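You operate a simulated robot arm through the tools that you are given. There is no shell and no other tool. Be economical: measure what you need, move in short steps, check, and stop when the job is done.

The job below is to be done with a simulated two-armed robot. You get a single attempt, and the scene is never put back.

## Task
Put two of the tea bags from the left end of the front desk on the top of the safe. Stack the orange can from the top of the back desk on top of the cherry can. Take the transfer holder that says "250" from the top of the back desk and leave it on the slip there. Take the toner bottle from the top of the back desk and leave it in the long black tray. Put one of the deposit holders from the top of the back desk on the yellow slip pad there. Take the lid off the jar and lay it down on the top of the back desk. Switch the cream printer switch on. Take the orange notes on the top of the forms cupboard and put it away on the teller side of counter 23. Do these in any order. Set down upright: transfer holder, toner bottle, deposit holder.

The check looks at the end state, three seconds after you hand in, the way a careful person would. Anything else that was tipped, shoved, dropped, spilled or broken makes it a failure. Lids that push on must go on centred and level and be pressed home; caps that screw on are set level and turned clockwise until they are tight.

## Robot
Two 7-joint arms with fingered hands on one trunk, on a base that drives. Base frame: it is fixed to the floor where the robot stands at the start and does not move with it; the origin is under the middle of the robot, x ahead of it, y to its left, z up. Lengths are in m, angles in rad, forces in N, time in s.
The left shoulder is at the start at [0.07, 0.172, 1.127], the right one opposite. Places, roughly: can [1.75, 1.5, 0.75]; cream printer switch [1, 4.2, 0.8]; deposit holder [3.75, 1, 0.75]; jar [4, 1, 0.75]; long black tray (71x19 cm) [-0.94, 2.32, 0.76]; orange notes [0.5, 4.5, 0.75]; slip [2, 1.5, 0.75]; slip pad [3.25, 1, 0.75]; tea bag [1, -0.25, 0.75]; teller side of counter 23 [1.4, -3.6, 0.8]; toner bottle [3.5, 0.75, 0.75]; top of the safe [-2.2, 0.8, 1.2]; transfer holder [2, 1.75, 0.75]. Payload 5 kg a hand.
Tool frame (each hand has its own): the origin (TCP) lies between the finger pads and is the grasp point; the fingertips stand 0.043 m ahead of it; z points along the fingers, y is the line along which they close. The gripper opens to 0.144 m. The gripper's body begins 0.05 m behind the TCP. The gripper is a hand of 5 fingers: y runs from the thumb to the fingers, the wrist lies at [-0.021, -0.124, -0.221] in the tool frame.
Orientation is that of the tool frame in the base frame, as a unit quaternion [w, x, y, z]. With the fingers straight down and the wrist toward the robot, the tool's x, y and z point along [0, 1, 0], [1, 0, 0] and [0, 0, -1] of the base frame.

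## Interface
- The arms move only by the tool servo_tool. It takes "left_deltas", "right_deltas" or both (then of equal length, played together; a hand with none holds still); each is a list that holds one entry, the list of rows, each a list of 6 numbers: the shift along the tool's x, y, z in mm, then the turn, a rotation vector about the tool's x, y, z in rad. In form: [[[tx, ty, tz, rx, ry, rz], ...]]. A call has 1 to 12 rows; each row is the pose to reach, as a shift and turn from the pose commanded when the call began, along the tool's axes at that moment. Each row takes 0.2 s and may step no farther than 0.05 m and 0.15 rad from the row before; otherwise, the whole call is refused. Where a pose cannot be reached the arm comes as near as it can. A force on the tool above 40 N (or 10 N above the force at the start of the call, whichever is more), or a blocked arm, ends the call early, and 0.2 s more pass. In this call time passes only in rows, and 0.2 s behind the last. It gives the time, the measured TCP pose, the force on the tool (base axes), the opening and the grip force at its end, in the units of the frame above (readings bear some noise), with the torque about the TCP (base axes, N m) and any sound that the robot's microphone picked up.
- Cameras (640 x 400 px; columns grow to the right, rows downward): "scene" is now at [0.1388, -0.0227, 1.3728]; the picture's right is [-0.25, -0.97, 0.00], its down [-0.46, 0.12, -0.88] and it looks along [0.85, -0.22, -0.48] (base axes); focal length 293 px, centre (320, 200). "left" rides on the left gripper at [-0.086, -0.109, -0.167] in its tool frame; the picture's right is [-0.80, -0.28, 0.53], its down [0.54, -0.73, 0.42] and it looks along [0.27, 0.63, 0.73] (tool axes); focal length 275 px, centre (320, 200). "right" rides on the right gripper at [0.086, -0.108, -0.168] in its tool frame; the picture's right is [-0.80, 0.28, -0.53], its down [-0.54, -0.73, 0.42] and it looks along [-0.27, 0.63, 0.73] (tool axes); focal length 275 px, centre (320, 200). There is no depth. A picture from a camera that has moved, and an enlarged one, comes with that camera's place and axes in the base frame and with its lens.
- camera(camera): a new picture of that camera. It takes no simulated time.
- raise_lower(by): slides the trunk up (or, below 0, down) by that many m; the arms and the scene camera ride with it, the base frame stays. It gives what a move gives, with no picture.
- roll_base(legs): drives the robot by 1 to 6 legs, each [ahead, left, turn to the left] in m, m and rad, along the robot's own axes; the way and the turn of a leg run together, so that a leg with both is an arc; at most 1.5 m and 3.142 rad a leg. The arms and the cameras ride along, it lands a little off, and it stops where it bumps. It gives what a move gives.
- set_fingers(index, middle, ring, little, thumb_bend, thumb_turn, hand): sets how far each is bent, from 0 (flat) to 1 (curled in); at 0.3 the hand is open as for a grip, at 0.7 the pads meet at the TCP. One left out holds its place. A second passes; each finger stops where it meets its share of the squeeze, and holds until it gets a number again. It is the only way to open and close the hand. It gives what a move gives, with no picture; readings hold the bend of each and the force on index, middle, ring, little, thumb and palm. thumb_turn goes from beside the hand (0) to across from the fingers (1), as for a grip.
- pan_tilt(pan, tilt): turns the head with the scene camera to pan (to the left, within 1.501 rad either way) and tilt (down, from -0.506 to 1.204), counted from straight ahead of the robot. It gives what a move gives.
- close_up(camera, box): a new picture of the part [left, top, right, bottom] of that camera's present view, enlarged. It takes no simulated time.
- job_done(): hands the job in; it is judged then, once.

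Work in short steps. Places have to be worked out from the pictures, the camera data and where the tool is seen: move nearer, look again, correct. Check each grasp and each placing, and mend what went wrong. You have 483 turns and 230 pictures in all, those below and enlarged ones among them. Open the grippers and draw the arms clear of the work before you hand the job in, unless the task says otherwise; then end with one line.

The tools are called by a JSON object that holds its "method" and its "body". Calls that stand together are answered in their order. servo_tool: Moves the arms, as the interface text tells. Its arguments: {"type":"object","properties":{"left_deltas":{"type":"array"},"right_deltas":{"type":"array"}},"required":[]} The other tools are called the same way: raise_lower (by) slides the trunk up or down; set_fingers (index, middle, ring, little, thumb_bend, thumb_turn, hand) moves the fingers one by one; roll_base (legs) drives the base; pan_tilt (pan, tilt) turns the head that bears the scene camera; camera (camera) takes a picture; close_up (camera, box) takes an enlarged picture of a part of a camera's view; job_done () hands the job in.

At the start:

```text
time: 0.0
left_eef_pos: [0.6739, 0.1631, 1.018]
left_tcp_rot: [0.0, 0.707, 0.707, 0.001]
left_force: [0.2, 0.0, 0.0]
left_torque: [0.01, 0.0, 0.0]
left_finger_gap: 0.1436
left_gripper_force: 0.2
left_shape: jaw
left_bend: [0.3, 0.3, 0.3, 0.3, 0.3, 0.98]
left_finger forces: [0.1, 0.0, 0.0, 0.0, 0.0, 0.0]
right_eef_pos: [0.7507, -0.3605, 0.9768]
right_tcp_rot: [0.001, 0.707, 0.707, -0.001]
right_force: [-0.3, -0.9, 0.2]
right_torque: [-0.01, -0.01, -0.01]
right_finger_gap: 0.1436
right_gripper_force: 0.0
right_shape: jaw
right_bend: [0.3, 0.3, 0.3, 0.3, 0.3, 0.98]
right_finger forces: [0.1, 0.1, 0.0, 0.0, 0.0, 0.1]
trunk travel left (down, up): [-0.225, 0.715]
robot x, y, heading: [0.0025, 0.0011, 0.001]
head pan, tilt: [-0.257, 0.496]
```

scene: 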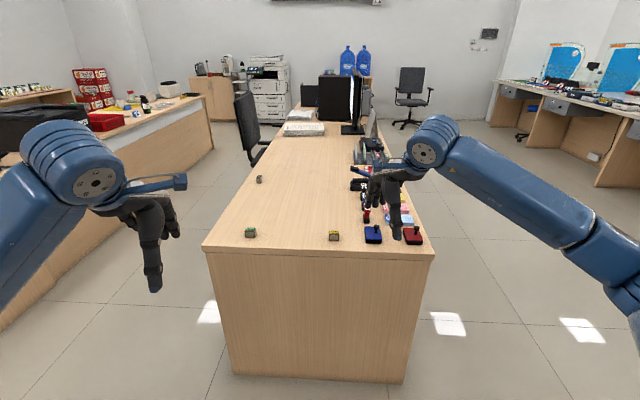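
right: 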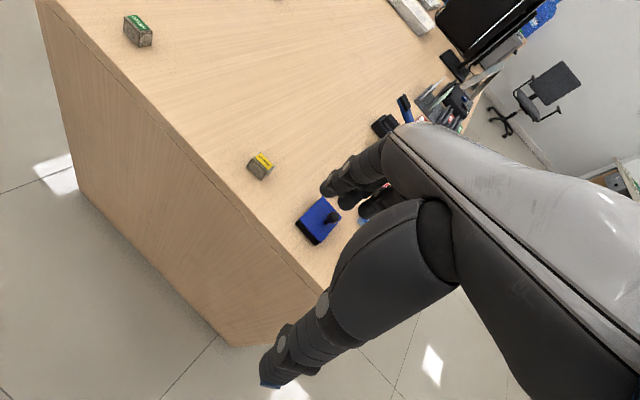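
left: 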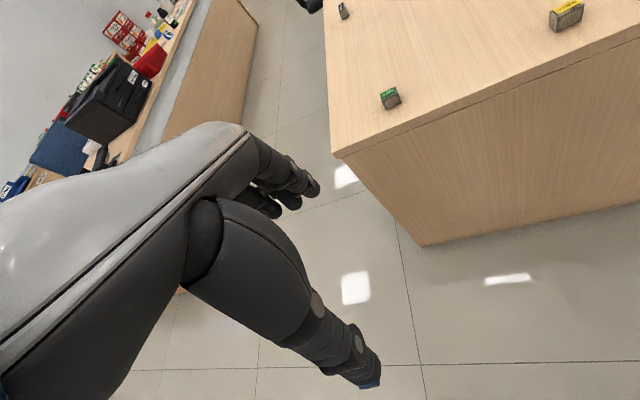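

The desk ahead holds three small boxes near its end. I look closer at them and at the rest of the scene.

{"method": "close_up", "body": {"camera": "scene", "box": [220, 130, 440, 260]}}

{"method": "close_up", "body": {"camera": "scene", "box": [0, 40, 220, 177]}}

```text
2.91 times, centred on (330, 195) of scene
camera zoom: at [0.1388, -0.0227, 1.3728], right [-0.25, -0.97, 0.0], down [-0.46, 0.12, -0.88], along [0.85, -0.22, -0.48], focal length 853 px, centre (291, 214)
```

zoom: 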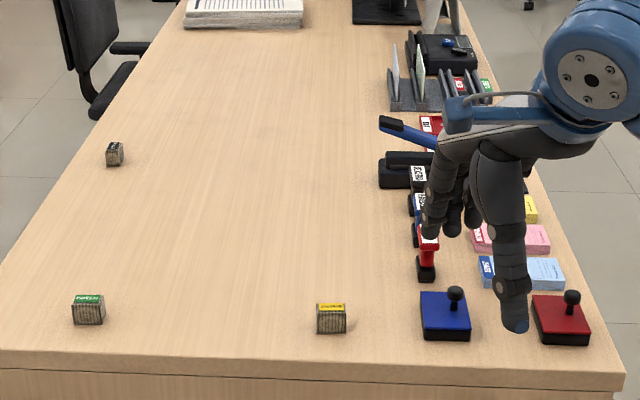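

```text
2.91 times, centred on (110, 108) of scene
camera zoom: at [0.1388, -0.0227, 1.3728], right [-0.25, -0.97, 0.0], down [-0.46, 0.12, -0.88], along [0.85, -0.22, -0.48], focal length 853 px, centre (931, 466)
```

zoom: 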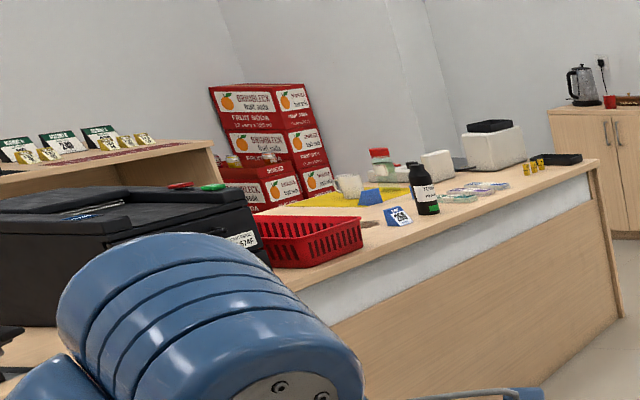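

Zoom tighter on the three boxes.

{"method": "close_up", "body": {"camera": "scene", "box": [235, 215, 355, 250]}}

{"method": "close_up", "body": {"camera": "scene", "box": [240, 165, 280, 190]}}

{"method": "close_up", "body": {"camera": "right", "box": [110, 0, 350, 250]}}

{"method": "close_up", "body": {"camera": "left", "box": [320, 0, 600, 120]}}

```text
5.33 times, centred on (295, 232) of scene
camera zoom: at [0.1388, -0.0227, 1.3728], right [-0.25, -0.97, 0.0], down [-0.46, 0.12, -0.88], along [0.85, -0.22, -0.48], focal length 1564 px, centre (453, 27)
```

zoom: 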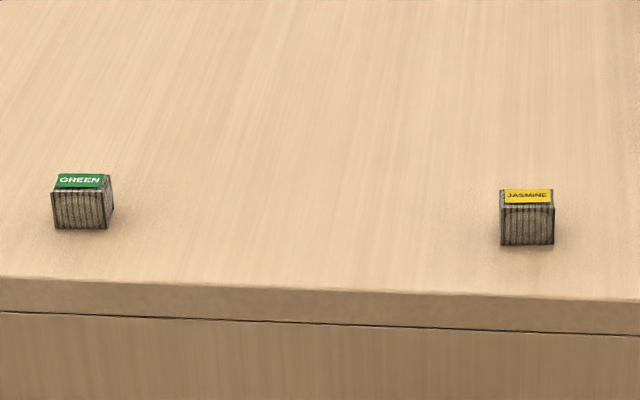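

```text
16.00 times, centred on (260, 178) of scene
camera zoom: at [0.1388, -0.0227, 1.3728], right [-0.25, -0.97, 0.0], down [-0.46, 0.12, -0.88], along [0.85, -0.22, -0.48], focal length 4693 px, centre (1280, 560)
```

zoom: 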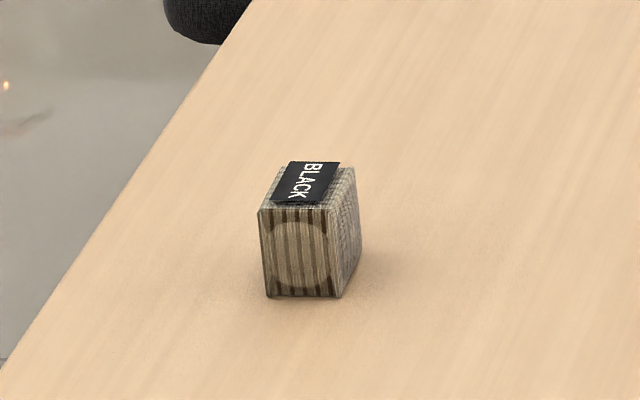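

```text
1.60 times, centred on (230, 125) of right
camera zoom: at [0.643, -0.2733, 1.1452], right [0.28, -0.8, 0.53], down [-0.73, -0.54, -0.42], along [0.63, -0.27, -0.73], focal length 440 px, centre (464, 320)
```

zoom: 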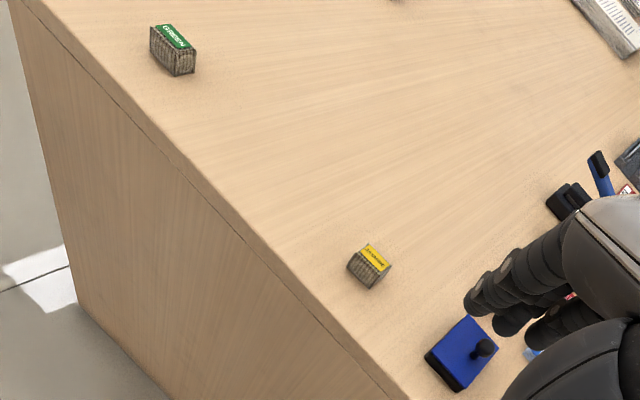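

```text
2.29 times, centred on (460, 60) of left
camera zoom: at [0.566, 0.0774, 1.1853], right [-0.28, -0.8, -0.53], down [-0.73, 0.54, -0.42], along [0.63, 0.27, -0.73], focal length 629 px, centre (0, 520)
```

zoom: 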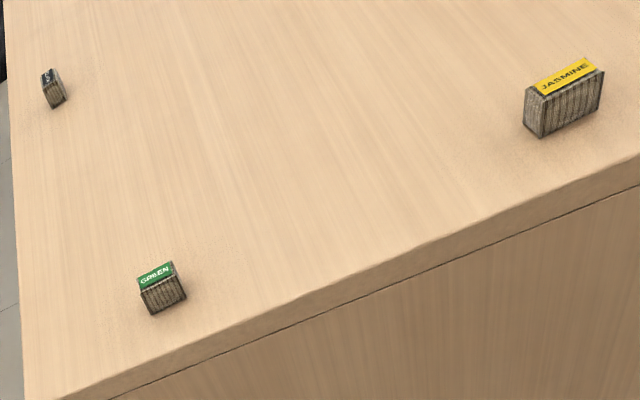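

The three boxes are tea bags (GREEN, JASMINE, BLACK); green is about (1.05, 0.0) and jasmine about (0.956, -0.287). I drive a bit ahead and right, so each hand can take one.

{"method": "roll_base", "body": {"legs": [[0.3, -0.12, 0]]}}

{"method": "camera", "body": {"camera": "scene"}}

{"method": "camera", "body": {"camera": "left"}}

{"method": "camera", "body": {"camera": "right"}}

```text
time: 2.1
left_eef_pos: [0.971, 0.0395, 1.0165]
left_tcp_rot: [-0.001, 0.708, 0.707, -0.001]
left_force: [0.7, -0.4, 0.5]
left_torque: [0.0, 0.03, 0.0]
left_finger_gap: 0.1435
left_gripper_force: 0.0
left_shape: jaw
left_bend: [0.3, 0.3, 0.3, 0.3, 0.3, 0.98]
left_finger forces: [0.0, 0.0, 0.0, 0.0, 0.1, 0.0]
right_eef_pos: [1.0464, -0.4823, 0.9759]
right_tcp_rot: [-0.001, 0.708, 0.706, 0.0]
right_force: [0.3, -0.5, 0.2]
right_torque: [0.04, 0.03, 0.05]
right_finger_gap: 0.1435
right_gripper_force: 0.1
right_shape: jaw
right_bend: [0.3, 0.3, 0.3, 0.3, 0.3, 0.98]
right_finger forces: [0.1, 0.0, 0.0, 0.0, 0.0, 0.0]
trunk travel left (down, up): [-0.225, 0.715]
robot x, y, heading: [0.3006, -0.1226, 0.001]
head pan, tilt: [-0.257, 0.496]
```

```text
220 pictures are left
camera scene: at [0.4363, -0.1443, 1.3728], right [-0.26, -0.97, 0.0], down [-0.46, 0.12, -0.88], along [0.85, -0.23, -0.48], focal length 293 px, centre (320, 200)
```

scene: 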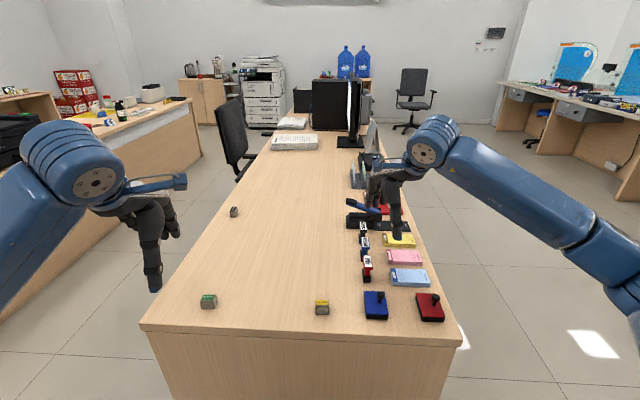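

```text
219 pictures are left
camera left: at [0.8637, -0.0453, 1.1851], right [-0.29, -0.8, -0.53], down [-0.73, 0.54, -0.42], along [0.63, 0.27, -0.73], focal length 275 px, centre (320, 200)
```

left: 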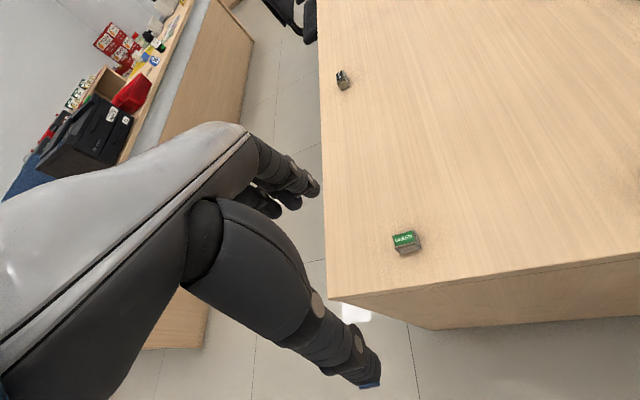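

```text
218 pictures are left
camera right: at [0.9398, -0.3963, 1.1449], right [0.28, -0.8, 0.53], down [-0.73, -0.54, -0.42], along [0.63, -0.27, -0.73], focal length 275 px, centre (320, 200)
```

right: 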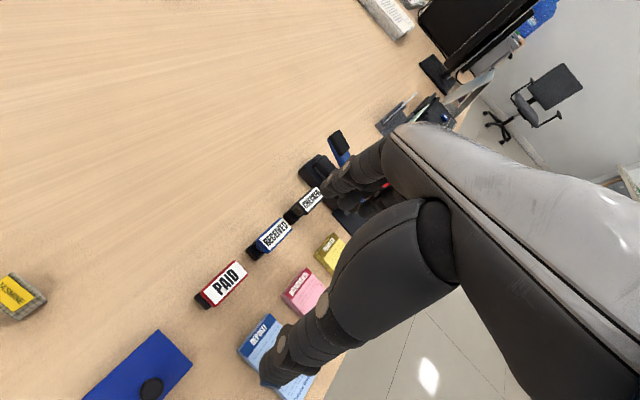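

Both boxes are confirmed within a few mm. I bring both hands above them, at z about 0.86.

{"method": "servo_tool", "body": {"left_deltas": [[[-10, 20, 0, 0, 0, 0], [-20, 40, 0, 0, 0, 0], [-30, 60, 0, 0, 0, 0], [-40, 79, 0, 0, 0, 0], [-40, 79, 0, 0, 0, 0], [-40, 79, 40, 0, 0, 0], [-40, 79, 80, 0, 0, 0], [-40, 79, 120, 0, 0, 0], [-40, 79, 157, 0, 0, 0]]], "right_deltas": [[[40, -20, 0, 0, 0, 0], [80, -40, 0, 0, 0, 0], [120, -60, 0, 0, 0, 0], [160, -80, 0, 0, 0, 0], [192, -93, 0, 0, 0, 0], [192, -93, 30, 0, 0, 0], [192, -93, 60, 0, 0, 0], [192, -93, 90, 0, 0, 0], [192, -93, 116, 0, 0, 0]]]}}

{"method": "camera", "body": {"camera": "left"}}

{"method": "camera", "body": {"camera": "right"}}

```text
time: 4.1
left_eef_pos: [1.0498, 0.0011, 0.8597]
left_tcp_rot: [0.0, 0.707, 0.707, 0.0]
left_force: [0.9, 0.6, 1.4]
left_torque: [0.01, 0.01, 0.0]
left_finger_gap: 0.1438
left_gripper_force: 0.1
left_shape: jaw
left_bend: [0.3, 0.3, 0.3, 0.3, 0.3, 0.98]
left_finger forces: [0.0, 0.1, 0.0, 0.0, 0.0, 0.0]
right_eef_pos: [0.9548, -0.2912, 0.8618]
right_tcp_rot: [0.0, 0.708, 0.706, 0.0]
right_force: [0.3, 0.1, -0.8]
right_torque: [0.02, 0.01, -0.04]
right_finger_gap: 0.1441
right_gripper_force: 0.1
right_shape: jaw
right_bend: [0.3, 0.3, 0.3, 0.3, 0.3, 0.98]
right_finger forces: [0.0, 0.1, 0.0, 0.0, 0.1, 0.1]
trunk travel left (down, up): [-0.225, 0.715]
robot x, y, heading: [0.2978, -0.1197, -0.005]
head pan, tilt: [-0.257, 0.496]
```

```text
217 pictures are left
camera left: at [0.9429, -0.0851, 1.0285], right [-0.28, -0.8, -0.53], down [-0.73, 0.54, -0.42], along [0.63, 0.27, -0.73], focal length 275 px, centre (320, 200)
```

left: 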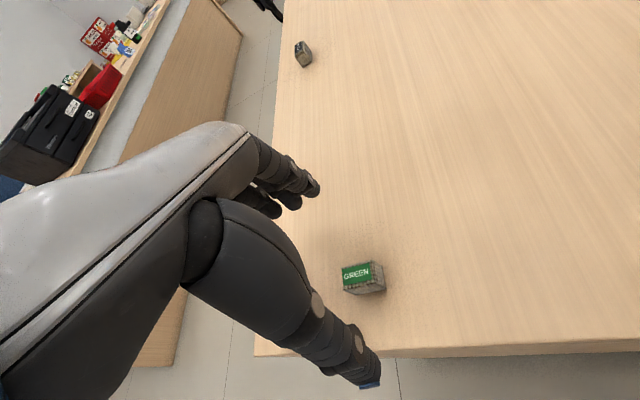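

```text
216 pictures are left
camera right: at [0.8472, -0.2038, 1.03], right [0.28, -0.8, 0.53], down [-0.73, -0.54, -0.42], along [0.63, -0.27, -0.73], focal length 275 px, centre (320, 200)
```

right: 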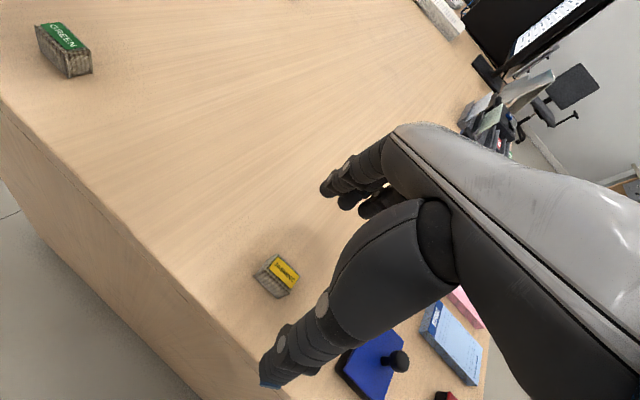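

Both boxes line up with the grasp axes. I descend to TCP z about 0.80 and watch the force.

{"method": "servo_tool", "body": {"left_deltas": [[[0, 0, 20, 0, 0, 0], [0, 0, 40, 0, 0, 0], [0, 0, 50, 0, 0, 0], [0, 0, 59, 0, 0, 0]]], "right_deltas": [[[0, 0, 20, 0, 0, 0], [0, 0, 40, 0, 0, 0], [0, 0, 50, 0, 0, 0], [0, 0, 61, 0, 0, 0]]]}}

{"method": "camera", "body": {"camera": "left"}}

{"method": "camera", "body": {"camera": "right"}}

```text
time: 5.1
left_eef_pos: [1.0503, 0.0008, 0.8008]
left_tcp_rot: [-0.001, 0.708, 0.706, 0.0]
left_force: [0.5, 0.1, 0.7]
left_torque: [0.0, 0.02, 0.03]
left_finger_gap: 0.1438
left_gripper_force: 0.0
left_shape: jaw
left_bend: [0.3, 0.3, 0.3, 0.3, 0.3, 0.98]
left_finger forces: [0.1, 0.0, 0.0, 0.1, 0.0, 0.1]
right_eef_pos: [0.9554, -0.2914, 0.8014]
right_tcp_rot: [0.0, 0.708, 0.706, 0.0]
right_force: [-0.4, 0.5, 0.4]
right_torque: [0.01, 0.05, -0.01]
right_finger_gap: 0.1436
right_gripper_force: 0.0
right_shape: jaw
right_bend: [0.3, 0.3, 0.3, 0.3, 0.3, 0.98]
right_finger forces: [0.0, 0.0, 0.0, 0.0, 0.0, 0.0]
trunk travel left (down, up): [-0.225, 0.715]
robot x, y, heading: [0.2978, -0.1233, -0.001]
head pan, tilt: [-0.257, 0.496]
```

```text
215 pictures are left
camera left: at [0.9421, -0.0847, 0.9689], right [-0.29, -0.8, -0.53], down [-0.72, 0.54, -0.42], along [0.63, 0.27, -0.73], focal length 275 px, centre (320, 200)
```

left: 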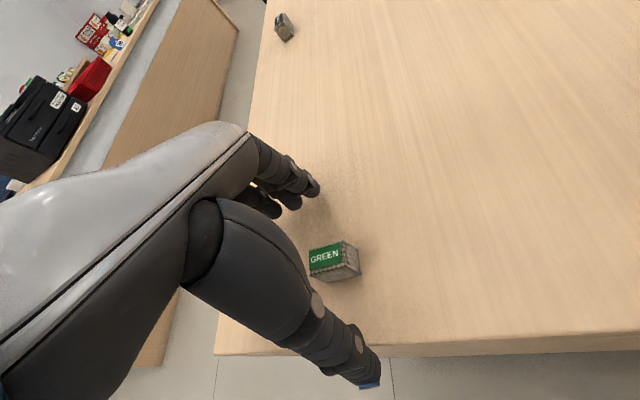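

```text
214 pictures are left
camera right: at [0.8471, -0.204, 0.9687], right [0.28, -0.8, 0.53], down [-0.73, -0.54, -0.42], along [0.63, -0.27, -0.73], focal length 275 px, centre (320, 200)
```

right: 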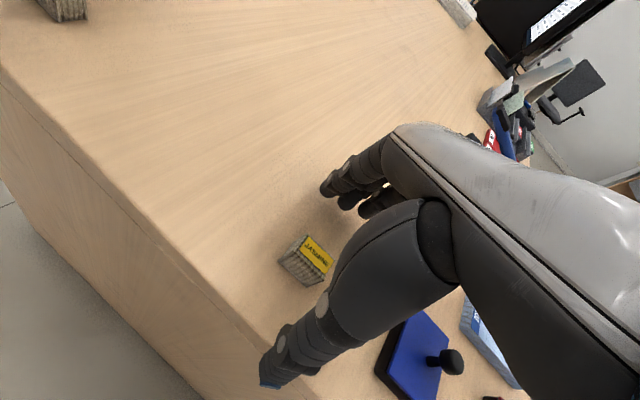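

Boxes sit right between thumb and fingers. I close both hands gently.

{"method": "set_fingers", "body": {"hand": "left", "index": 0.7, "middle": 0.7, "ring": 0.3, "little": 0.3, "thumb_bend": 0.7}}

{"method": "camera", "body": {"camera": "left"}}

```text
time: 6.1
left_eef_pos: [1.0493, 0.0006, 0.8017]
left_tcp_rot: [-0.001, 0.708, 0.707, 0.0]
left_force: [0.4, -0.1, 0.1]
left_torque: [0.02, -0.01, -0.02]
left_finger_gap: 0.027
left_gripper_force: 8.6
left_shape: fingers
left_bend: [0.66, 0.68, 0.3, 0.3, 0.64, 0.96]
left_finger forces: [5.0, 3.7, 0.0, 0.0, 8.7, 0.0]
right_eef_pos: [0.9543, -0.2902, 0.8003]
right_tcp_rot: [0.0, 0.708, 0.706, 0.0]
right_force: [0.3, -0.6, -0.2]
right_torque: [0.0, 0.01, -0.02]
right_finger_gap: 0.1438
right_gripper_force: 0.1
right_shape: jaw
right_bend: [0.3, 0.3, 0.3, 0.3, 0.3, 0.98]
right_finger forces: [0.1, 0.0, 0.0, 0.0, 0.1, 0.0]
trunk travel left (down, up): [-0.225, 0.715]
robot x, y, heading: [0.2967, -0.1239, -0.006]
head pan, tilt: [-0.257, 0.496]
```

```text
213 pictures are left
camera left: at [0.9419, -0.0847, 0.9691], right [-0.29, -0.8, -0.53], down [-0.73, 0.54, -0.42], along [0.63, 0.27, -0.73], focal length 275 px, centre (320, 200)
```

left: 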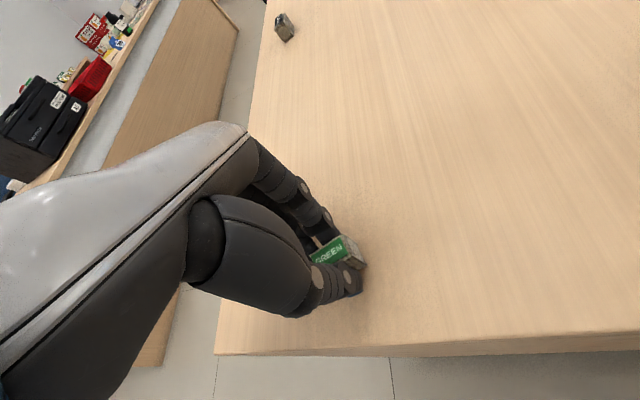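

Gripped at 27 mm with 8.6 N. I do the same with the right hand.

{"method": "set_fingers", "body": {"hand": "right", "index": 0.7, "middle": 0.7, "ring": 0.3, "little": 0.3, "thumb_bend": 0.7}}

{"method": "servo_tool", "body": {"left_deltas": [[[0, 0, -20, 0, 0, 0], [0, 0, -60, 0, 0, 0], [0, 0, -100, 0, 0, 0], [0, 0, -140, 0, 0, 0]]], "right_deltas": [[[0, 0, -20, 0, 0, 0], [0, 0, -60, 0, 0, 0], [0, 0, -100, 0, 0, 0], [0, 0, -140, 0, 0, 0]]]}}

{"method": "camera", "body": {"camera": "scene"}}

```text
time: 7.1
left_eef_pos: [1.0494, 0.0017, 0.8005]
left_tcp_rot: [0.0, 0.708, 0.706, -0.002]
left_force: [0.4, 0.1, -0.6]
left_torque: [0.01, -0.02, 0.02]
left_finger_gap: 0.0266
left_gripper_force: 8.8
left_shape: fingers
left_bend: [0.66, 0.68, 0.3, 0.3, 0.64, 0.96]
left_finger forces: [5.0, 3.7, 0.0, 0.1, 8.5, 0.0]
right_eef_pos: [0.9546, -0.2912, 0.8002]
right_tcp_rot: [0.0, 0.709, 0.706, 0.001]
right_force: [-0.3, 0.5, 0.7]
right_torque: [-0.05, -0.02, -0.01]
right_finger_gap: 0.0274
right_gripper_force: 8.4
right_shape: fingers
right_bend: [0.65, 0.68, 0.3, 0.3, 0.65, 0.97]
right_finger forces: [5.9, 2.7, 0.0, 0.0, 8.6, 0.1]
trunk travel left (down, up): [-0.225, 0.715]
robot x, y, heading: [0.298, -0.1209, -0.006]
head pan, tilt: [-0.257, 0.496]
```

```text
time: 8.1
left_eef_pos: [1.0486, -0.0003, 0.9421]
left_tcp_rot: [-0.001, 0.708, 0.707, 0.0]
left_force: [-0.4, 0.5, -0.2]
left_torque: [0.0, -0.05, -0.01]
left_finger_gap: 0.0268
left_gripper_force: 8.4
left_shape: fingers
left_bend: [0.66, 0.68, 0.3, 0.3, 0.65, 0.96]
left_finger forces: [5.1, 3.6, 0.0, 0.0, 8.6, 0.0]
right_eef_pos: [0.9525, -0.2901, 0.9408]
right_tcp_rot: [0.0, 0.708, 0.706, 0.0]
right_force: [0.1, 0.4, -0.6]
right_torque: [0.0, -0.02, -0.01]
right_finger_gap: 0.0276
right_gripper_force: 8.7
right_shape: fingers
right_bend: [0.65, 0.68, 0.3, 0.3, 0.65, 0.97]
right_finger forces: [5.5, 2.6, 0.0, 0.1, 8.5, 0.0]
trunk travel left (down, up): [-0.225, 0.715]
robot x, y, heading: [0.2976, -0.12, -0.004]
head pan, tilt: [-0.257, 0.496]
```

```text
212 pictures are left
camera scene: at [0.4346, -0.1441, 1.3728], right [-0.26, -0.97, 0.0], down [-0.46, 0.12, -0.88], along [0.85, -0.23, -0.47], focal length 293 px, centre (320, 200)
```

scene: 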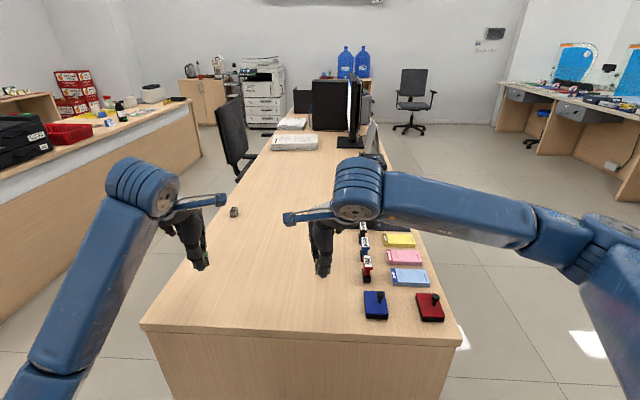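

Both tea bags are lifted. I back off the desk and turn left in steps, looking where the safe is.

{"method": "roll_base", "body": {"legs": [[-0.45, 0, 0], [0, 0, 1.5]]}}

{"method": "pan_tilt", "body": {"pan": 0.9, "tilt": 0.3}}

{"method": "camera", "body": {"camera": "scene"}}

```text
time: 14.5
left_eef_pos: [-0.2194, 0.6398, 0.941]
left_tcp_rot: [0.0, 0.033, 0.999, -0.001]
left_force: [-0.5, -0.2, 0.3]
left_torque: [-0.02, 0.01, -0.03]
left_finger_gap: 0.0261
left_gripper_force: 8.5
left_shape: fingers
left_bend: [0.66, 0.68, 0.3, 0.3, 0.65, 0.96]
left_finger forces: [4.8, 3.5, 0.0, 0.0, 8.1, 0.1]
right_eef_pos: [0.0635, 0.5253, 0.9403]
right_tcp_rot: [0.0, 0.034, 0.999, 0.001]
right_force: [-0.6, 0.4, -1.2]
right_torque: [0.0, -0.02, 0.02]
right_finger_gap: 0.0272
right_gripper_force: 7.6
right_shape: fingers
right_bend: [0.65, 0.68, 0.3, 0.3, 0.65, 0.97]
right_finger forces: [5.5, 2.3, 0.1, 0.0, 7.9, 0.0]
trunk travel left (down, up): [-0.225, 0.715]
robot x, y, heading: [-0.1483, -0.1185, 1.506]
head pan, tilt: [-0.257, 0.496]
```

```text
time: 15.9
left_eef_pos: [-0.2197, 0.6402, 0.9408]
left_tcp_rot: [0.0, 0.033, 0.999, -0.001]
left_force: [0.7, -0.3, 0.0]
left_torque: [-0.02, 0.0, 0.01]
left_finger_gap: 0.0263
left_gripper_force: 8.6
left_shape: fingers
left_bend: [0.66, 0.68, 0.3, 0.3, 0.65, 0.96]
left_finger forces: [4.8, 3.5, 0.0, 0.0, 8.1, 0.0]
right_eef_pos: [0.0638, 0.5245, 0.94]
right_tcp_rot: [0.001, 0.034, 0.999, 0.0]
right_force: [0.4, 0.4, 0.0]
right_torque: [-0.01, 0.03, 0.0]
right_finger_gap: 0.0272
right_gripper_force: 7.6
right_shape: fingers
right_bend: [0.65, 0.68, 0.3, 0.3, 0.65, 0.97]
right_finger forces: [5.4, 2.3, 0.0, 0.1, 7.9, 0.0]
trunk travel left (down, up): [-0.225, 0.715]
robot x, y, heading: [-0.1444, -0.1188, 1.502]
head pan, tilt: [0.901, 0.3]
```

```text
211 pictures are left
camera scene: at [-0.214, -0.0059, 1.3908], right [0.67, 0.74, 0.0], down [0.22, -0.2, -0.96], along [-0.71, 0.64, -0.3], focal length 293 px, centre (320, 200)
```

scene: 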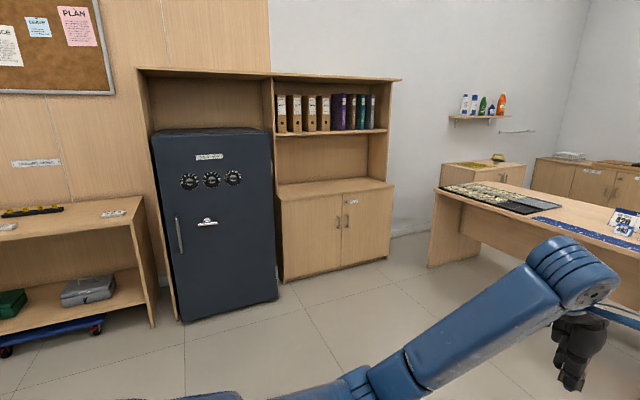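

The dark safe stands in a niche with a panel above. Zoom to judge top and clearance.

{"method": "close_up", "body": {"camera": "scene", "box": [120, 40, 300, 152]}}

```text
3.56 times, centred on (210, 96) of scene
camera zoom: at [-0.214, -0.0059, 1.3908], right [0.67, 0.74, 0.0], down [0.22, -0.2, -0.96], along [-0.71, 0.64, -0.3], focal length 1043 px, centre (711, 570)
```

zoom: 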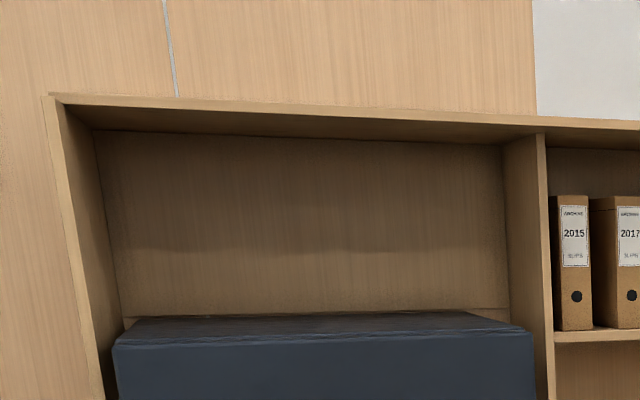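

Safe top is about z 1.23, its front sticking out of the niche. I raise the trunk and turn to face it, stopping short.

{"method": "raise_lower", "body": {"by": 0.48}}

{"method": "roll_base", "body": {"legs": [[0, 0, 1.334], [0.95, -0.262, 0]]}}

{"method": "pan_tilt", "body": {"pan": 0, "tilt": 0.5}}

{"method": "camera", "body": {"camera": "scene"}}

```text
refused: 0.48 is not a number from -0.4 to 0.4
```

```text
time: 24.3
left_eef_pos: [-1.7289, 0.535, 0.9417]
left_tcp_rot: [0.001, -0.59, 0.808, -0.001]
left_force: [-0.5, 0.5, -1.2]
left_torque: [-0.02, 0.02, 0.01]
left_finger_gap: 0.0261
left_gripper_force: 7.9
left_shape: fingers
left_bend: [0.66, 0.68, 0.3, 0.3, 0.65, 0.96]
left_finger forces: [4.6, 3.4, 0.1, 0.1, 7.7, 0.0]
right_eef_pos: [-1.5511, 0.7818, 0.9404]
right_tcp_rot: [-0.001, -0.589, 0.808, 0.0]
right_force: [-0.5, -0.4, 0.2]
right_torque: [-0.02, -0.01, 0.01]
right_finger_gap: 0.0268
right_gripper_force: 7.2
right_shape: fingers
right_bend: [0.65, 0.69, 0.3, 0.3, 0.65, 0.97]
right_finger forces: [5.3, 2.2, 0.1, 0.0, 7.5, 0.0]
trunk travel left (down, up): [-0.225, 0.715]
robot x, y, heading: [-0.9755, 0.4187, 2.831]
head pan, tilt: [0.901, 0.3]
```

```text
time: 25.5
left_eef_pos: [-1.7301, 0.5348, 0.9414]
left_tcp_rot: [0.0, -0.59, 0.807, -0.001]
left_force: [-0.6, 0.0, 0.3]
left_torque: [-0.04, 0.0, 0.01]
left_finger_gap: 0.0262
left_gripper_force: 7.8
left_shape: fingers
left_bend: [0.66, 0.68, 0.3, 0.3, 0.65, 0.96]
left_finger forces: [4.6, 3.4, 0.1, 0.0, 7.7, 0.0]
right_eef_pos: [-1.5495, 0.7823, 0.9403]
right_tcp_rot: [0.0, -0.589, 0.808, 0.001]
right_force: [0.2, -0.3, -0.1]
right_torque: [-0.02, 0.0, 0.01]
right_finger_gap: 0.0268
right_gripper_force: 8.1
right_shape: fingers
right_bend: [0.65, 0.69, 0.3, 0.3, 0.65, 0.97]
right_finger forces: [5.2, 2.3, 0.0, 0.1, 7.6, 0.0]
trunk travel left (down, up): [-0.225, 0.715]
robot x, y, heading: [-0.9786, 0.4247, 2.832]
head pan, tilt: [0.0, 0.499]
```

```text
209 pictures are left
camera scene: at [-1.11, 0.4654, 1.3725], right [0.3, 0.95, 0.0], down [0.46, -0.15, -0.88], along [-0.84, 0.27, -0.48], focal length 293 px, centre (320, 200)
```

scene: 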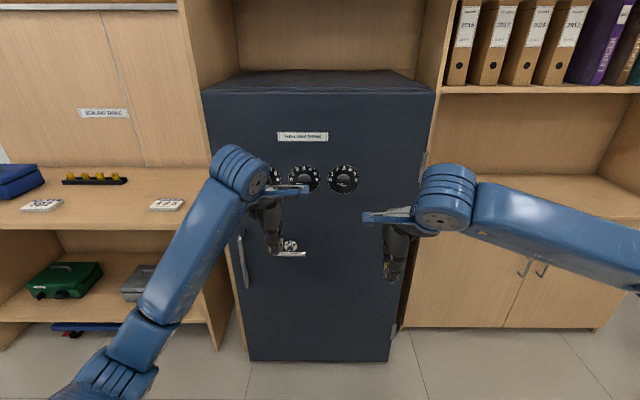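

I'm square to the safe with room. Raise the trunk in two steps.

{"method": "raise_lower", "body": {"by": 0.3}}

{"method": "raise_lower", "body": {"by": 0.18}}

{"method": "camera", "body": {"camera": "scene"}}

```text
time: 28.5
left_eef_pos: [-1.7299, 0.5353, 1.2407]
left_tcp_rot: [0.001, -0.59, 0.808, 0.0]
left_force: [0.0, 0.9, -0.4]
left_torque: [0.01, -0.04, -0.01]
left_finger_gap: 0.0259
left_gripper_force: 7.1
left_shape: fingers
left_bend: [0.66, 0.68, 0.3, 0.3, 0.65, 0.96]
left_finger forces: [4.6, 3.4, 0.1, 0.0, 7.7, 0.0]
right_eef_pos: [-1.5499, 0.7821, 1.2412]
right_tcp_rot: [-0.001, -0.589, 0.808, 0.0]
right_force: [0.1, 0.4, 0.2]
right_torque: [0.04, 0.02, 0.0]
right_finger_gap: 0.0266
right_gripper_force: 7.6
right_shape: fingers
right_bend: [0.65, 0.69, 0.3, 0.3, 0.65, 0.97]
right_finger forces: [5.3, 2.2, 0.1, 0.0, 7.5, 0.0]
trunk travel left (down, up): [-0.525, 0.415]
robot x, y, heading: [-0.9743, 0.4159, 2.833]
head pan, tilt: [0.0, 0.499]
```

```text
time: 30.5
left_eef_pos: [-1.7297, 0.5358, 1.4209]
left_tcp_rot: [0.0, -0.59, 0.807, -0.001]
left_force: [0.3, -0.2, 0.9]
left_torque: [-0.02, 0.0, 0.01]
left_finger_gap: 0.0258
left_gripper_force: 7.6
left_shape: fingers
left_bend: [0.66, 0.68, 0.3, 0.3, 0.65, 0.97]
left_finger forces: [4.6, 3.4, 0.1, 0.0, 7.6, 0.0]
right_eef_pos: [-1.5507, 0.782, 1.4202]
right_tcp_rot: [0.0, -0.589, 0.808, 0.0]
right_force: [-0.6, -0.4, 0.2]
right_torque: [0.01, -0.01, 0.01]
right_finger_gap: 0.0267
right_gripper_force: 7.1
right_shape: fingers
right_bend: [0.65, 0.69, 0.3, 0.3, 0.65, 0.97]
right_finger forces: [5.3, 2.3, 0.0, 0.0, 7.5, 0.1]
trunk travel left (down, up): [-0.705, 0.235]
robot x, y, heading: [-0.9738, 0.4228, 2.834]
head pan, tilt: [0.0, 0.499]
```

```text
208 pictures are left
camera scene: at [-1.1103, 0.4656, 1.8524], right [0.31, 0.95, 0.0], down [0.46, -0.15, -0.88], along [-0.84, 0.27, -0.48], focal length 293 px, centre (320, 200)
```

scene: 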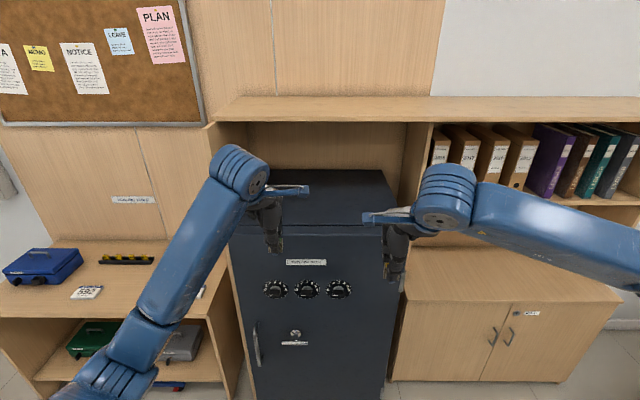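

Safe front edge sits about 1.08 m ahead of me with top at z 1.23; the panel overhead begins about 0.18 m further in. I roll 0.40 m forward.

{"method": "roll_base", "body": {"legs": [[0.4, 0, 0]]}}

{"method": "camera", "body": {"camera": "left"}}

{"method": "camera", "body": {"camera": "right"}}

{"method": "camera", "body": {"camera": "scene"}}

```text
time: 33.0
left_eef_pos: [-2.1071, 0.6551, 1.4229]
left_tcp_rot: [0.0, -0.59, 0.807, 0.001]
left_force: [0.4, -0.3, -0.1]
left_torque: [0.0, 0.05, 0.0]
left_finger_gap: 0.026
left_gripper_force: 8.1
left_shape: fingers
left_bend: [0.66, 0.68, 0.3, 0.3, 0.65, 0.96]
left_finger forces: [4.7, 3.4, 0.0, 0.0, 7.7, 0.0]
right_eef_pos: [-1.9276, 0.9014, 1.4218]
right_tcp_rot: [-0.001, -0.59, 0.807, 0.0]
right_force: [0.3, -0.1, 0.4]
right_torque: [0.01, 0.04, 0.04]
right_finger_gap: 0.0268
right_gripper_force: 7.3
right_shape: fingers
right_bend: [0.65, 0.69, 0.3, 0.3, 0.65, 0.97]
right_finger forces: [5.4, 2.2, 0.1, 0.0, 7.7, 0.0]
trunk travel left (down, up): [-0.705, 0.235]
robot x, y, heading: [-1.3556, 0.5409, 2.831]
head pan, tilt: [0.0, 0.499]
```

```text
207 pictures are left
camera left: at [-1.9759, 0.7047, 1.5912], right [0.51, 0.67, -0.53], down [0.53, -0.74, -0.42], along [-0.68, -0.06, -0.73], focal length 275 px, centre (320, 200)
```

left: 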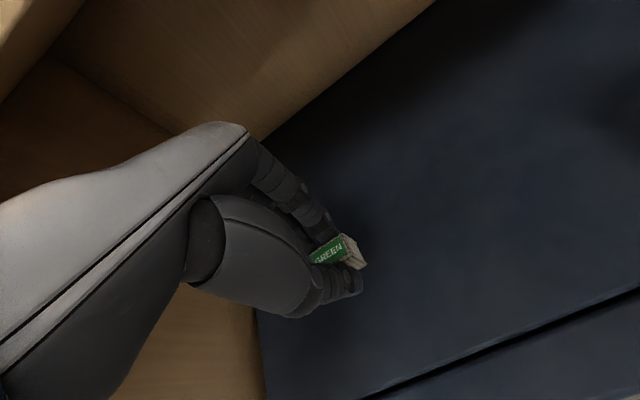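

```text
206 pictures are left
camera right: at [-1.8491, 0.7879, 1.5897], right [-0.03, 0.84, 0.53], down [0.86, 0.3, -0.42], along [-0.52, 0.45, -0.73], focal length 275 px, centre (320, 200)
```

right: 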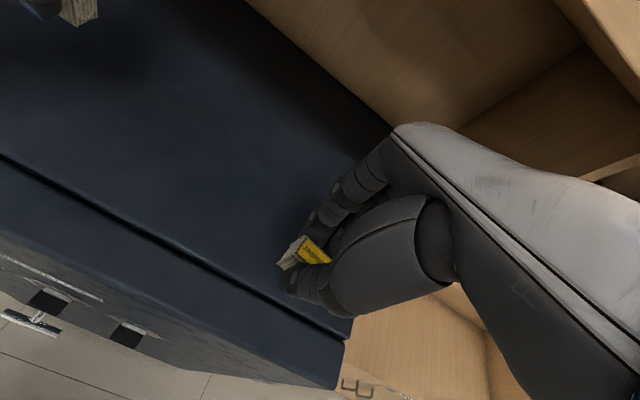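

```text
205 pictures are left
camera scene: at [-1.4864, 0.5858, 1.8529], right [0.3, 0.95, 0.0], down [0.45, -0.15, -0.88], along [-0.84, 0.27, -0.48], focal length 293 px, centre (320, 200)
```

scene: 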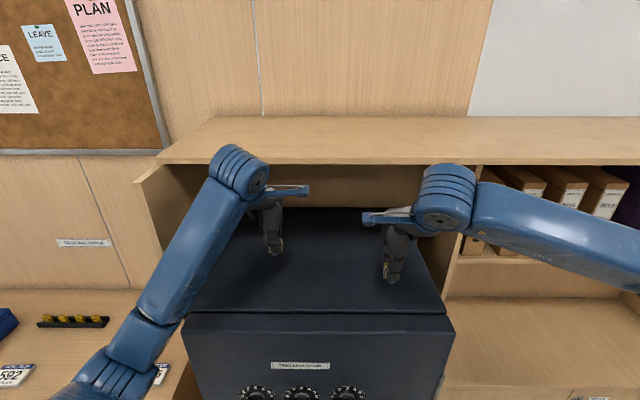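

The groove near the front is the door seam; left hand is already 8 cm behind it, right needs 85 mm more inward. I move and descend to z about 1.30.

{"method": "servo_tool", "body": {"left_deltas": [[[0, 0, 0, 0, 0, 0], [0, 0, 0, 0, 0, 0], [0, 0, 40, 0, 0, 0], [0, 0, 80, 0, 0, 0], [0, 0, 120, 0, 0, 0]]], "right_deltas": [[[0, 42, 0, 0, 0, 0], [0, 85, 0, 0, 0, 0], [0, 85, 40, 0, 0, 0], [0, 85, 80, 0, 0, 0], [0, 85, 120, 0, 0, 0]]]}}

{"method": "servo_tool", "body": {"left_deltas": [[[0, 0, 5, 0, 0, 0], [0, 0, 10, 0, 0, 0], [0, 0, 14, 0, 0, 0], [0, 0, 16, 0, 0, 0], [0, 0, 18, 0, 0, 0]]], "right_deltas": [[[0, 0, 5, 0, 0, 0], [0, 0, 10, 0, 0, 0], [0, 0, 14, 0, 0, 0], [0, 0, 16, 0, 0, 0], [0, 0, 18, 0, 0, 0]]]}}

{"method": "camera", "body": {"camera": "left"}}

{"method": "camera", "body": {"camera": "right"}}

```text
time: 34.2
left_eef_pos: [-2.1109, 0.6559, 1.3027]
left_tcp_rot: [0.0, -0.589, 0.808, 0.0]
left_force: [-0.6, 0.6, 0.4]
left_torque: [-0.04, -0.04, 0.0]
left_finger_gap: 0.0256
left_gripper_force: 7.9
left_shape: fingers
left_bend: [0.66, 0.68, 0.3, 0.3, 0.65, 0.96]
left_finger forces: [5.0, 3.5, 0.0, 0.0, 8.2, 0.1]
right_eef_pos: [-2.0123, 0.9295, 1.3009]
right_tcp_rot: [0.001, -0.59, 0.807, 0.001]
right_force: [-0.4, -0.1, 0.9]
right_torque: [0.02, 0.02, 0.0]
right_finger_gap: 0.0267
right_gripper_force: 8.7
right_shape: fingers
right_bend: [0.66, 0.69, 0.3, 0.3, 0.65, 0.97]
right_finger forces: [6.0, 2.6, 0.1, 0.1, 8.2, 0.0]
trunk travel left (down, up): [-0.705, 0.235]
robot x, y, heading: [-1.3539, 0.5459, 2.832]
head pan, tilt: [0.0, 0.499]
```

```text
time: 35.0
left_eef_pos: [-2.1106, 0.6549, 1.2977]
left_tcp_rot: [-0.003, -0.591, 0.807, 0.007]
left_force: [0.7, -4.0, 17.9]
left_torque: [-0.07, -0.29, -0.03]
left_finger_gap: 0.0271
left_gripper_force: 14.9
left_shape: fingers
left_bend: [0.66, 0.68, 0.3, 0.3, 0.66, 0.97]
left_finger forces: [6.3, 6.6, 0.0, 0.0, 15.7, 0.0]
right_eef_pos: [-2.0132, 0.9307, 1.2981]
right_tcp_rot: [-0.006, -0.589, 0.808, 0.005]
right_force: [3.4, 0.3, 19.6]
right_torque: [-0.18, -0.36, 0.03]
right_finger_gap: 0.0279
right_gripper_force: 14.4
right_shape: fingers
right_bend: [0.66, 0.68, 0.3, 0.3, 0.66, 0.97]
right_finger forces: [6.8, 3.4, 0.0, 0.0, 17.6, 0.1]
trunk travel left (down, up): [-0.705, 0.235]
robot x, y, heading: [-1.3563, 0.5409, 2.835]
head pan, tilt: [0.0, 0.499]
stopped in row 3 (right hand): the force on the tool passed its limit at 43 N (the readings are from after the stop); the commanded pose is now the measured one
```

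```text
204 pictures are left
camera left: at [-1.9776, 0.7038, 1.4637], right [0.5, 0.68, -0.54], down [0.52, -0.73, -0.44], along [-0.69, -0.06, -0.72], focal length 275 px, centre (320, 200)
```

left: 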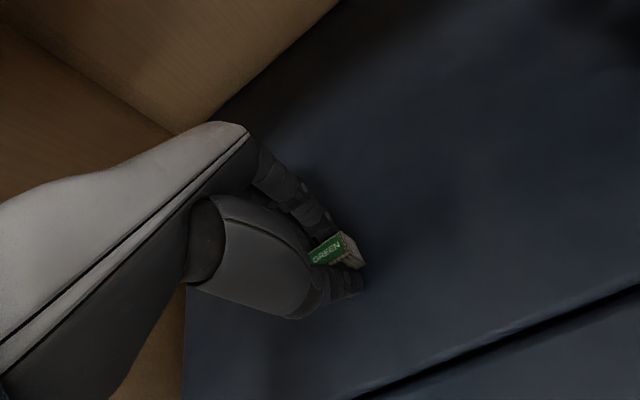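

```text
203 pictures are left
camera right: at [-1.9323, 0.8142, 1.4637], right [-0.02, 0.84, 0.54], down [0.85, 0.3, -0.44], along [-0.53, 0.45, -0.72], focal length 275 px, centre (320, 200)
```

right: 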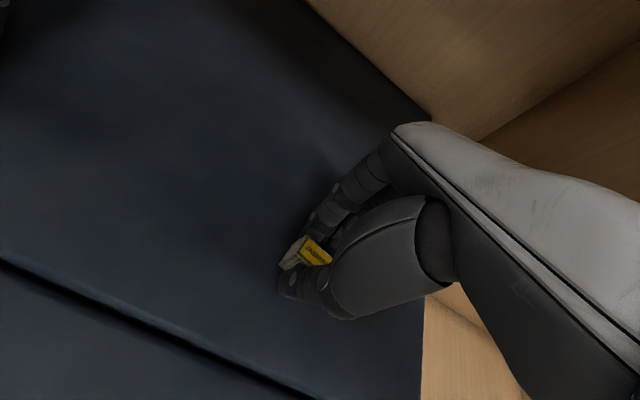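

Both boxes touched down on the safe (contact both sides). I ease up 1.5 mm, then open the fingers.

{"method": "servo_tool", "body": {"left_deltas": [[[0, 0, -1.5, 0, 0, 0]]], "right_deltas": [[[0, 0, -1.5, 0, 0, 0]]]}}

{"method": "set_fingers", "body": {"hand": "left", "index": 0.5, "middle": 0.5, "thumb_bend": 0.5}}

{"method": "set_fingers", "body": {"hand": "right", "index": 0.5, "middle": 0.5, "thumb_bend": 0.5}}

{"method": "camera", "body": {"camera": "left"}}

{"method": "camera", "body": {"camera": "right"}}

```text
time: 35.4
left_eef_pos: [-2.1093, 0.6545, 1.2975]
left_tcp_rot: [-0.002, -0.591, 0.806, 0.006]
left_force: [-2.2, -1.9, 16.2]
left_torque: [0.02, -0.04, 0.0]
left_finger_gap: 0.0267
left_gripper_force: 14.1
left_shape: fingers
left_bend: [0.66, 0.68, 0.3, 0.3, 0.66, 0.97]
left_finger forces: [7.8, 7.4, 0.1, 0.0, 12.8, 0.0]
right_eef_pos: [-2.0117, 0.9296, 1.2965]
right_tcp_rot: [-0.005, -0.589, 0.808, 0.003]
right_force: [-1.1, 1.7, 16.7]
right_torque: [-0.09, -0.03, -0.01]
right_finger_gap: 0.0278
right_gripper_force: 13.7
right_shape: fingers
right_bend: [0.65, 0.68, 0.3, 0.3, 0.66, 0.97]
right_finger forces: [8.6, 4.5, 0.0, 0.0, 14.0, 0.1]
trunk travel left (down, up): [-0.705, 0.235]
robot x, y, heading: [-1.355, 0.5431, 2.832]
head pan, tilt: [0.0, 0.499]
```

```text
time: 36.4
left_eef_pos: [-2.1098, 0.6556, 1.2982]
left_tcp_rot: [-0.003, -0.591, 0.807, 0.006]
left_force: [-4.8, 3.8, 35.2]
left_torque: [0.15, -0.76, 0.11]
left_finger_gap: 0.0678
left_gripper_force: 18.4
left_shape: fingers
left_bend: [0.5, 0.51, 0.3, 0.3, 0.55, 0.97]
left_finger forces: [0.0, 7.9, 0.0, 0.0, 27.8, 0.0]
right_eef_pos: [-2.0116, 0.9299, 1.2966]
right_tcp_rot: [-0.005, -0.589, 0.808, 0.005]
right_force: [-5.5, 0.0, 17.7]
right_torque: [-0.11, 0.18, -0.01]
right_finger_gap: 0.028
right_gripper_force: 13.1
right_shape: fingers
right_bend: [0.65, 0.68, 0.3, 0.3, 0.66, 0.97]
right_finger forces: [9.5, 5.4, 0.0, 0.0, 12.0, 0.0]
trunk travel left (down, up): [-0.705, 0.235]
robot x, y, heading: [-1.3555, 0.5451, 2.83]
head pan, tilt: [0.0, 0.499]
```

```text
time: 37.4
left_eef_pos: [-2.108, 0.6545, 1.297]
left_tcp_rot: [-0.004, -0.591, 0.807, 0.006]
left_force: [-6.2, 3.7, 36.0]
left_torque: [0.18, -0.51, 0.08]
left_finger_gap: 0.0668
left_gripper_force: 18.2
left_shape: fingers
left_bend: [0.5, 0.51, 0.3, 0.3, 0.56, 0.97]
left_finger forces: [0.0, 9.6, 0.0, 0.1, 27.6, 0.0]
right_eef_pos: [-2.0102, 0.9284, 1.2968]
right_tcp_rot: [-0.005, -0.589, 0.808, 0.005]
right_force: [-4.5, 1.3, 28.9]
right_torque: [-0.36, -0.49, -0.17]
right_finger_gap: 0.0693
right_gripper_force: 14.8
right_shape: fingers
right_bend: [0.5, 0.52, 0.3, 0.3, 0.55, 0.97]
right_finger forces: [0.0, 6.3, 0.0, 0.0, 22.3, 0.0]
trunk travel left (down, up): [-0.705, 0.235]
robot x, y, heading: [-1.3576, 0.5445, 2.827]
head pan, tilt: [0.0, 0.499]
```

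```text
202 pictures are left
camera left: at [-1.9754, 0.704, 1.4649], right [0.5, 0.68, -0.54], down [0.52, -0.73, -0.43], along [-0.69, -0.06, -0.72], focal length 275 px, centre (320, 200)
```

left: 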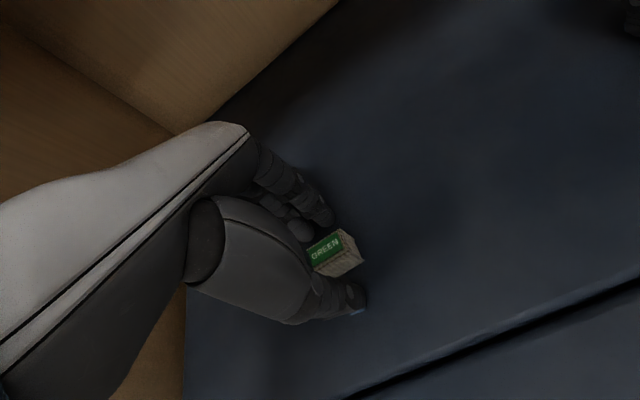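

```text
201 pictures are left
camera right: at [-1.9299, 0.8143, 1.4647], right [-0.02, 0.84, 0.54], down [0.85, 0.3, -0.43], along [-0.53, 0.45, -0.72], focal length 275 px, centre (320, 200)
```

right: 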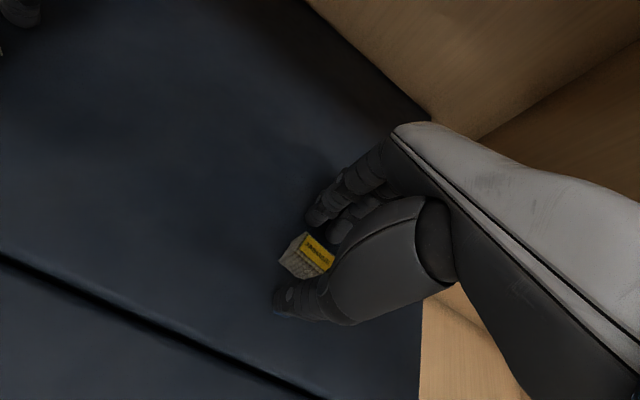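

Boxes are free between the fingers and upright. I raise both hands straight up.

{"method": "servo_tool", "body": {"left_deltas": [[[0, 0, -8, 0, 0, 0], [0, 0, -20, 0, 0, 0], [0, 0, -40, 0, 0, 0], [0, 0, -80, 0, 0, 0], [0, 0, -120, 0, 0, 0]]], "right_deltas": [[[0, 0, -8, 0, 0, 0], [0, 0, -20, 0, 0, 0], [0, 0, -40, 0, 0, 0], [0, 0, -80, 0, 0, 0], [0, 0, -120, 0, 0, 0]]]}}

{"method": "roll_base", "body": {"legs": [[-0.4, 0, 0]]}}

{"method": "camera", "body": {"camera": "scene"}}

```text
time: 38.6
left_eef_pos: [-2.1109, 0.6553, 1.4143]
left_tcp_rot: [-0.001, -0.591, 0.807, 0.003]
left_force: [0.3, 0.3, -0.6]
left_torque: [0.02, 0.0, 0.0]
left_finger_gap: 0.0782
left_gripper_force: 0.1
left_shape: fingers
left_bend: [0.5, 0.5, 0.3, 0.3, 0.5, 0.97]
left_finger forces: [0.0, 0.0, 0.0, 0.1, 0.1, 0.0]
right_eef_pos: [-2.0132, 0.9294, 1.4136]
right_tcp_rot: [-0.003, -0.589, 0.808, 0.003]
right_force: [0.4, -0.2, -0.8]
right_torque: [-0.01, 0.01, 0.01]
right_finger_gap: 0.0779
right_gripper_force: 0.1
right_shape: fingers
right_bend: [0.5, 0.5, 0.3, 0.3, 0.5, 0.97]
right_finger forces: [0.0, 0.0, 0.0, 0.1, 0.0, 0.0]
trunk travel left (down, up): [-0.705, 0.235]
robot x, y, heading: [-1.3535, 0.542, 2.834]
head pan, tilt: [0.0, 0.499]
```

```text
time: 41.1
left_eef_pos: [-1.7332, 0.5337, 1.412]
left_tcp_rot: [-0.001, -0.592, 0.806, 0.002]
left_force: [-0.7, 0.1, 0.0]
left_torque: [0.0, -0.08, -0.01]
left_finger_gap: 0.0783
left_gripper_force: 0.1
left_shape: fingers
left_bend: [0.5, 0.5, 0.3, 0.3, 0.5, 0.97]
left_finger forces: [0.0, 0.0, 0.0, 0.1, 0.1, 0.0]
right_eef_pos: [-1.6352, 0.8091, 1.4119]
right_tcp_rot: [-0.003, -0.591, 0.807, 0.003]
right_force: [-0.9, -0.4, -0.3]
right_torque: [-0.04, -0.06, 0.03]
right_finger_gap: 0.078
right_gripper_force: 0.1
right_shape: fingers
right_bend: [0.5, 0.5, 0.3, 0.3, 0.5, 0.97]
right_finger forces: [0.1, 0.0, 0.0, 0.1, 0.0, 0.0]
trunk travel left (down, up): [-0.705, 0.235]
robot x, y, heading: [-0.9748, 0.4191, 2.837]
head pan, tilt: [0.0, 0.499]
```

```text
200 pictures are left
camera scene: at [-1.1133, 0.4668, 1.852], right [0.3, 0.95, 0.0], down [0.46, -0.15, -0.88], along [-0.84, 0.26, -0.48], focal length 293 px, centre (320, 200)
```

scene: 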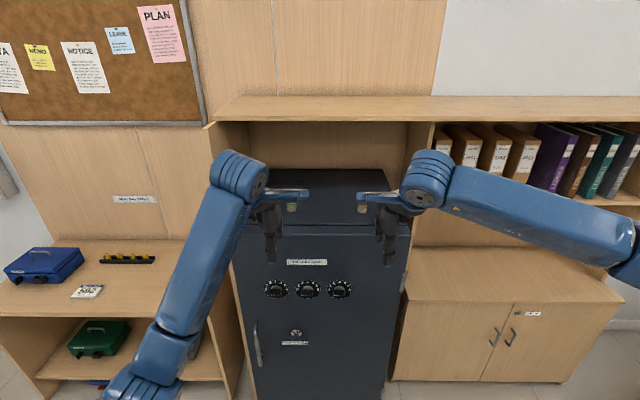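

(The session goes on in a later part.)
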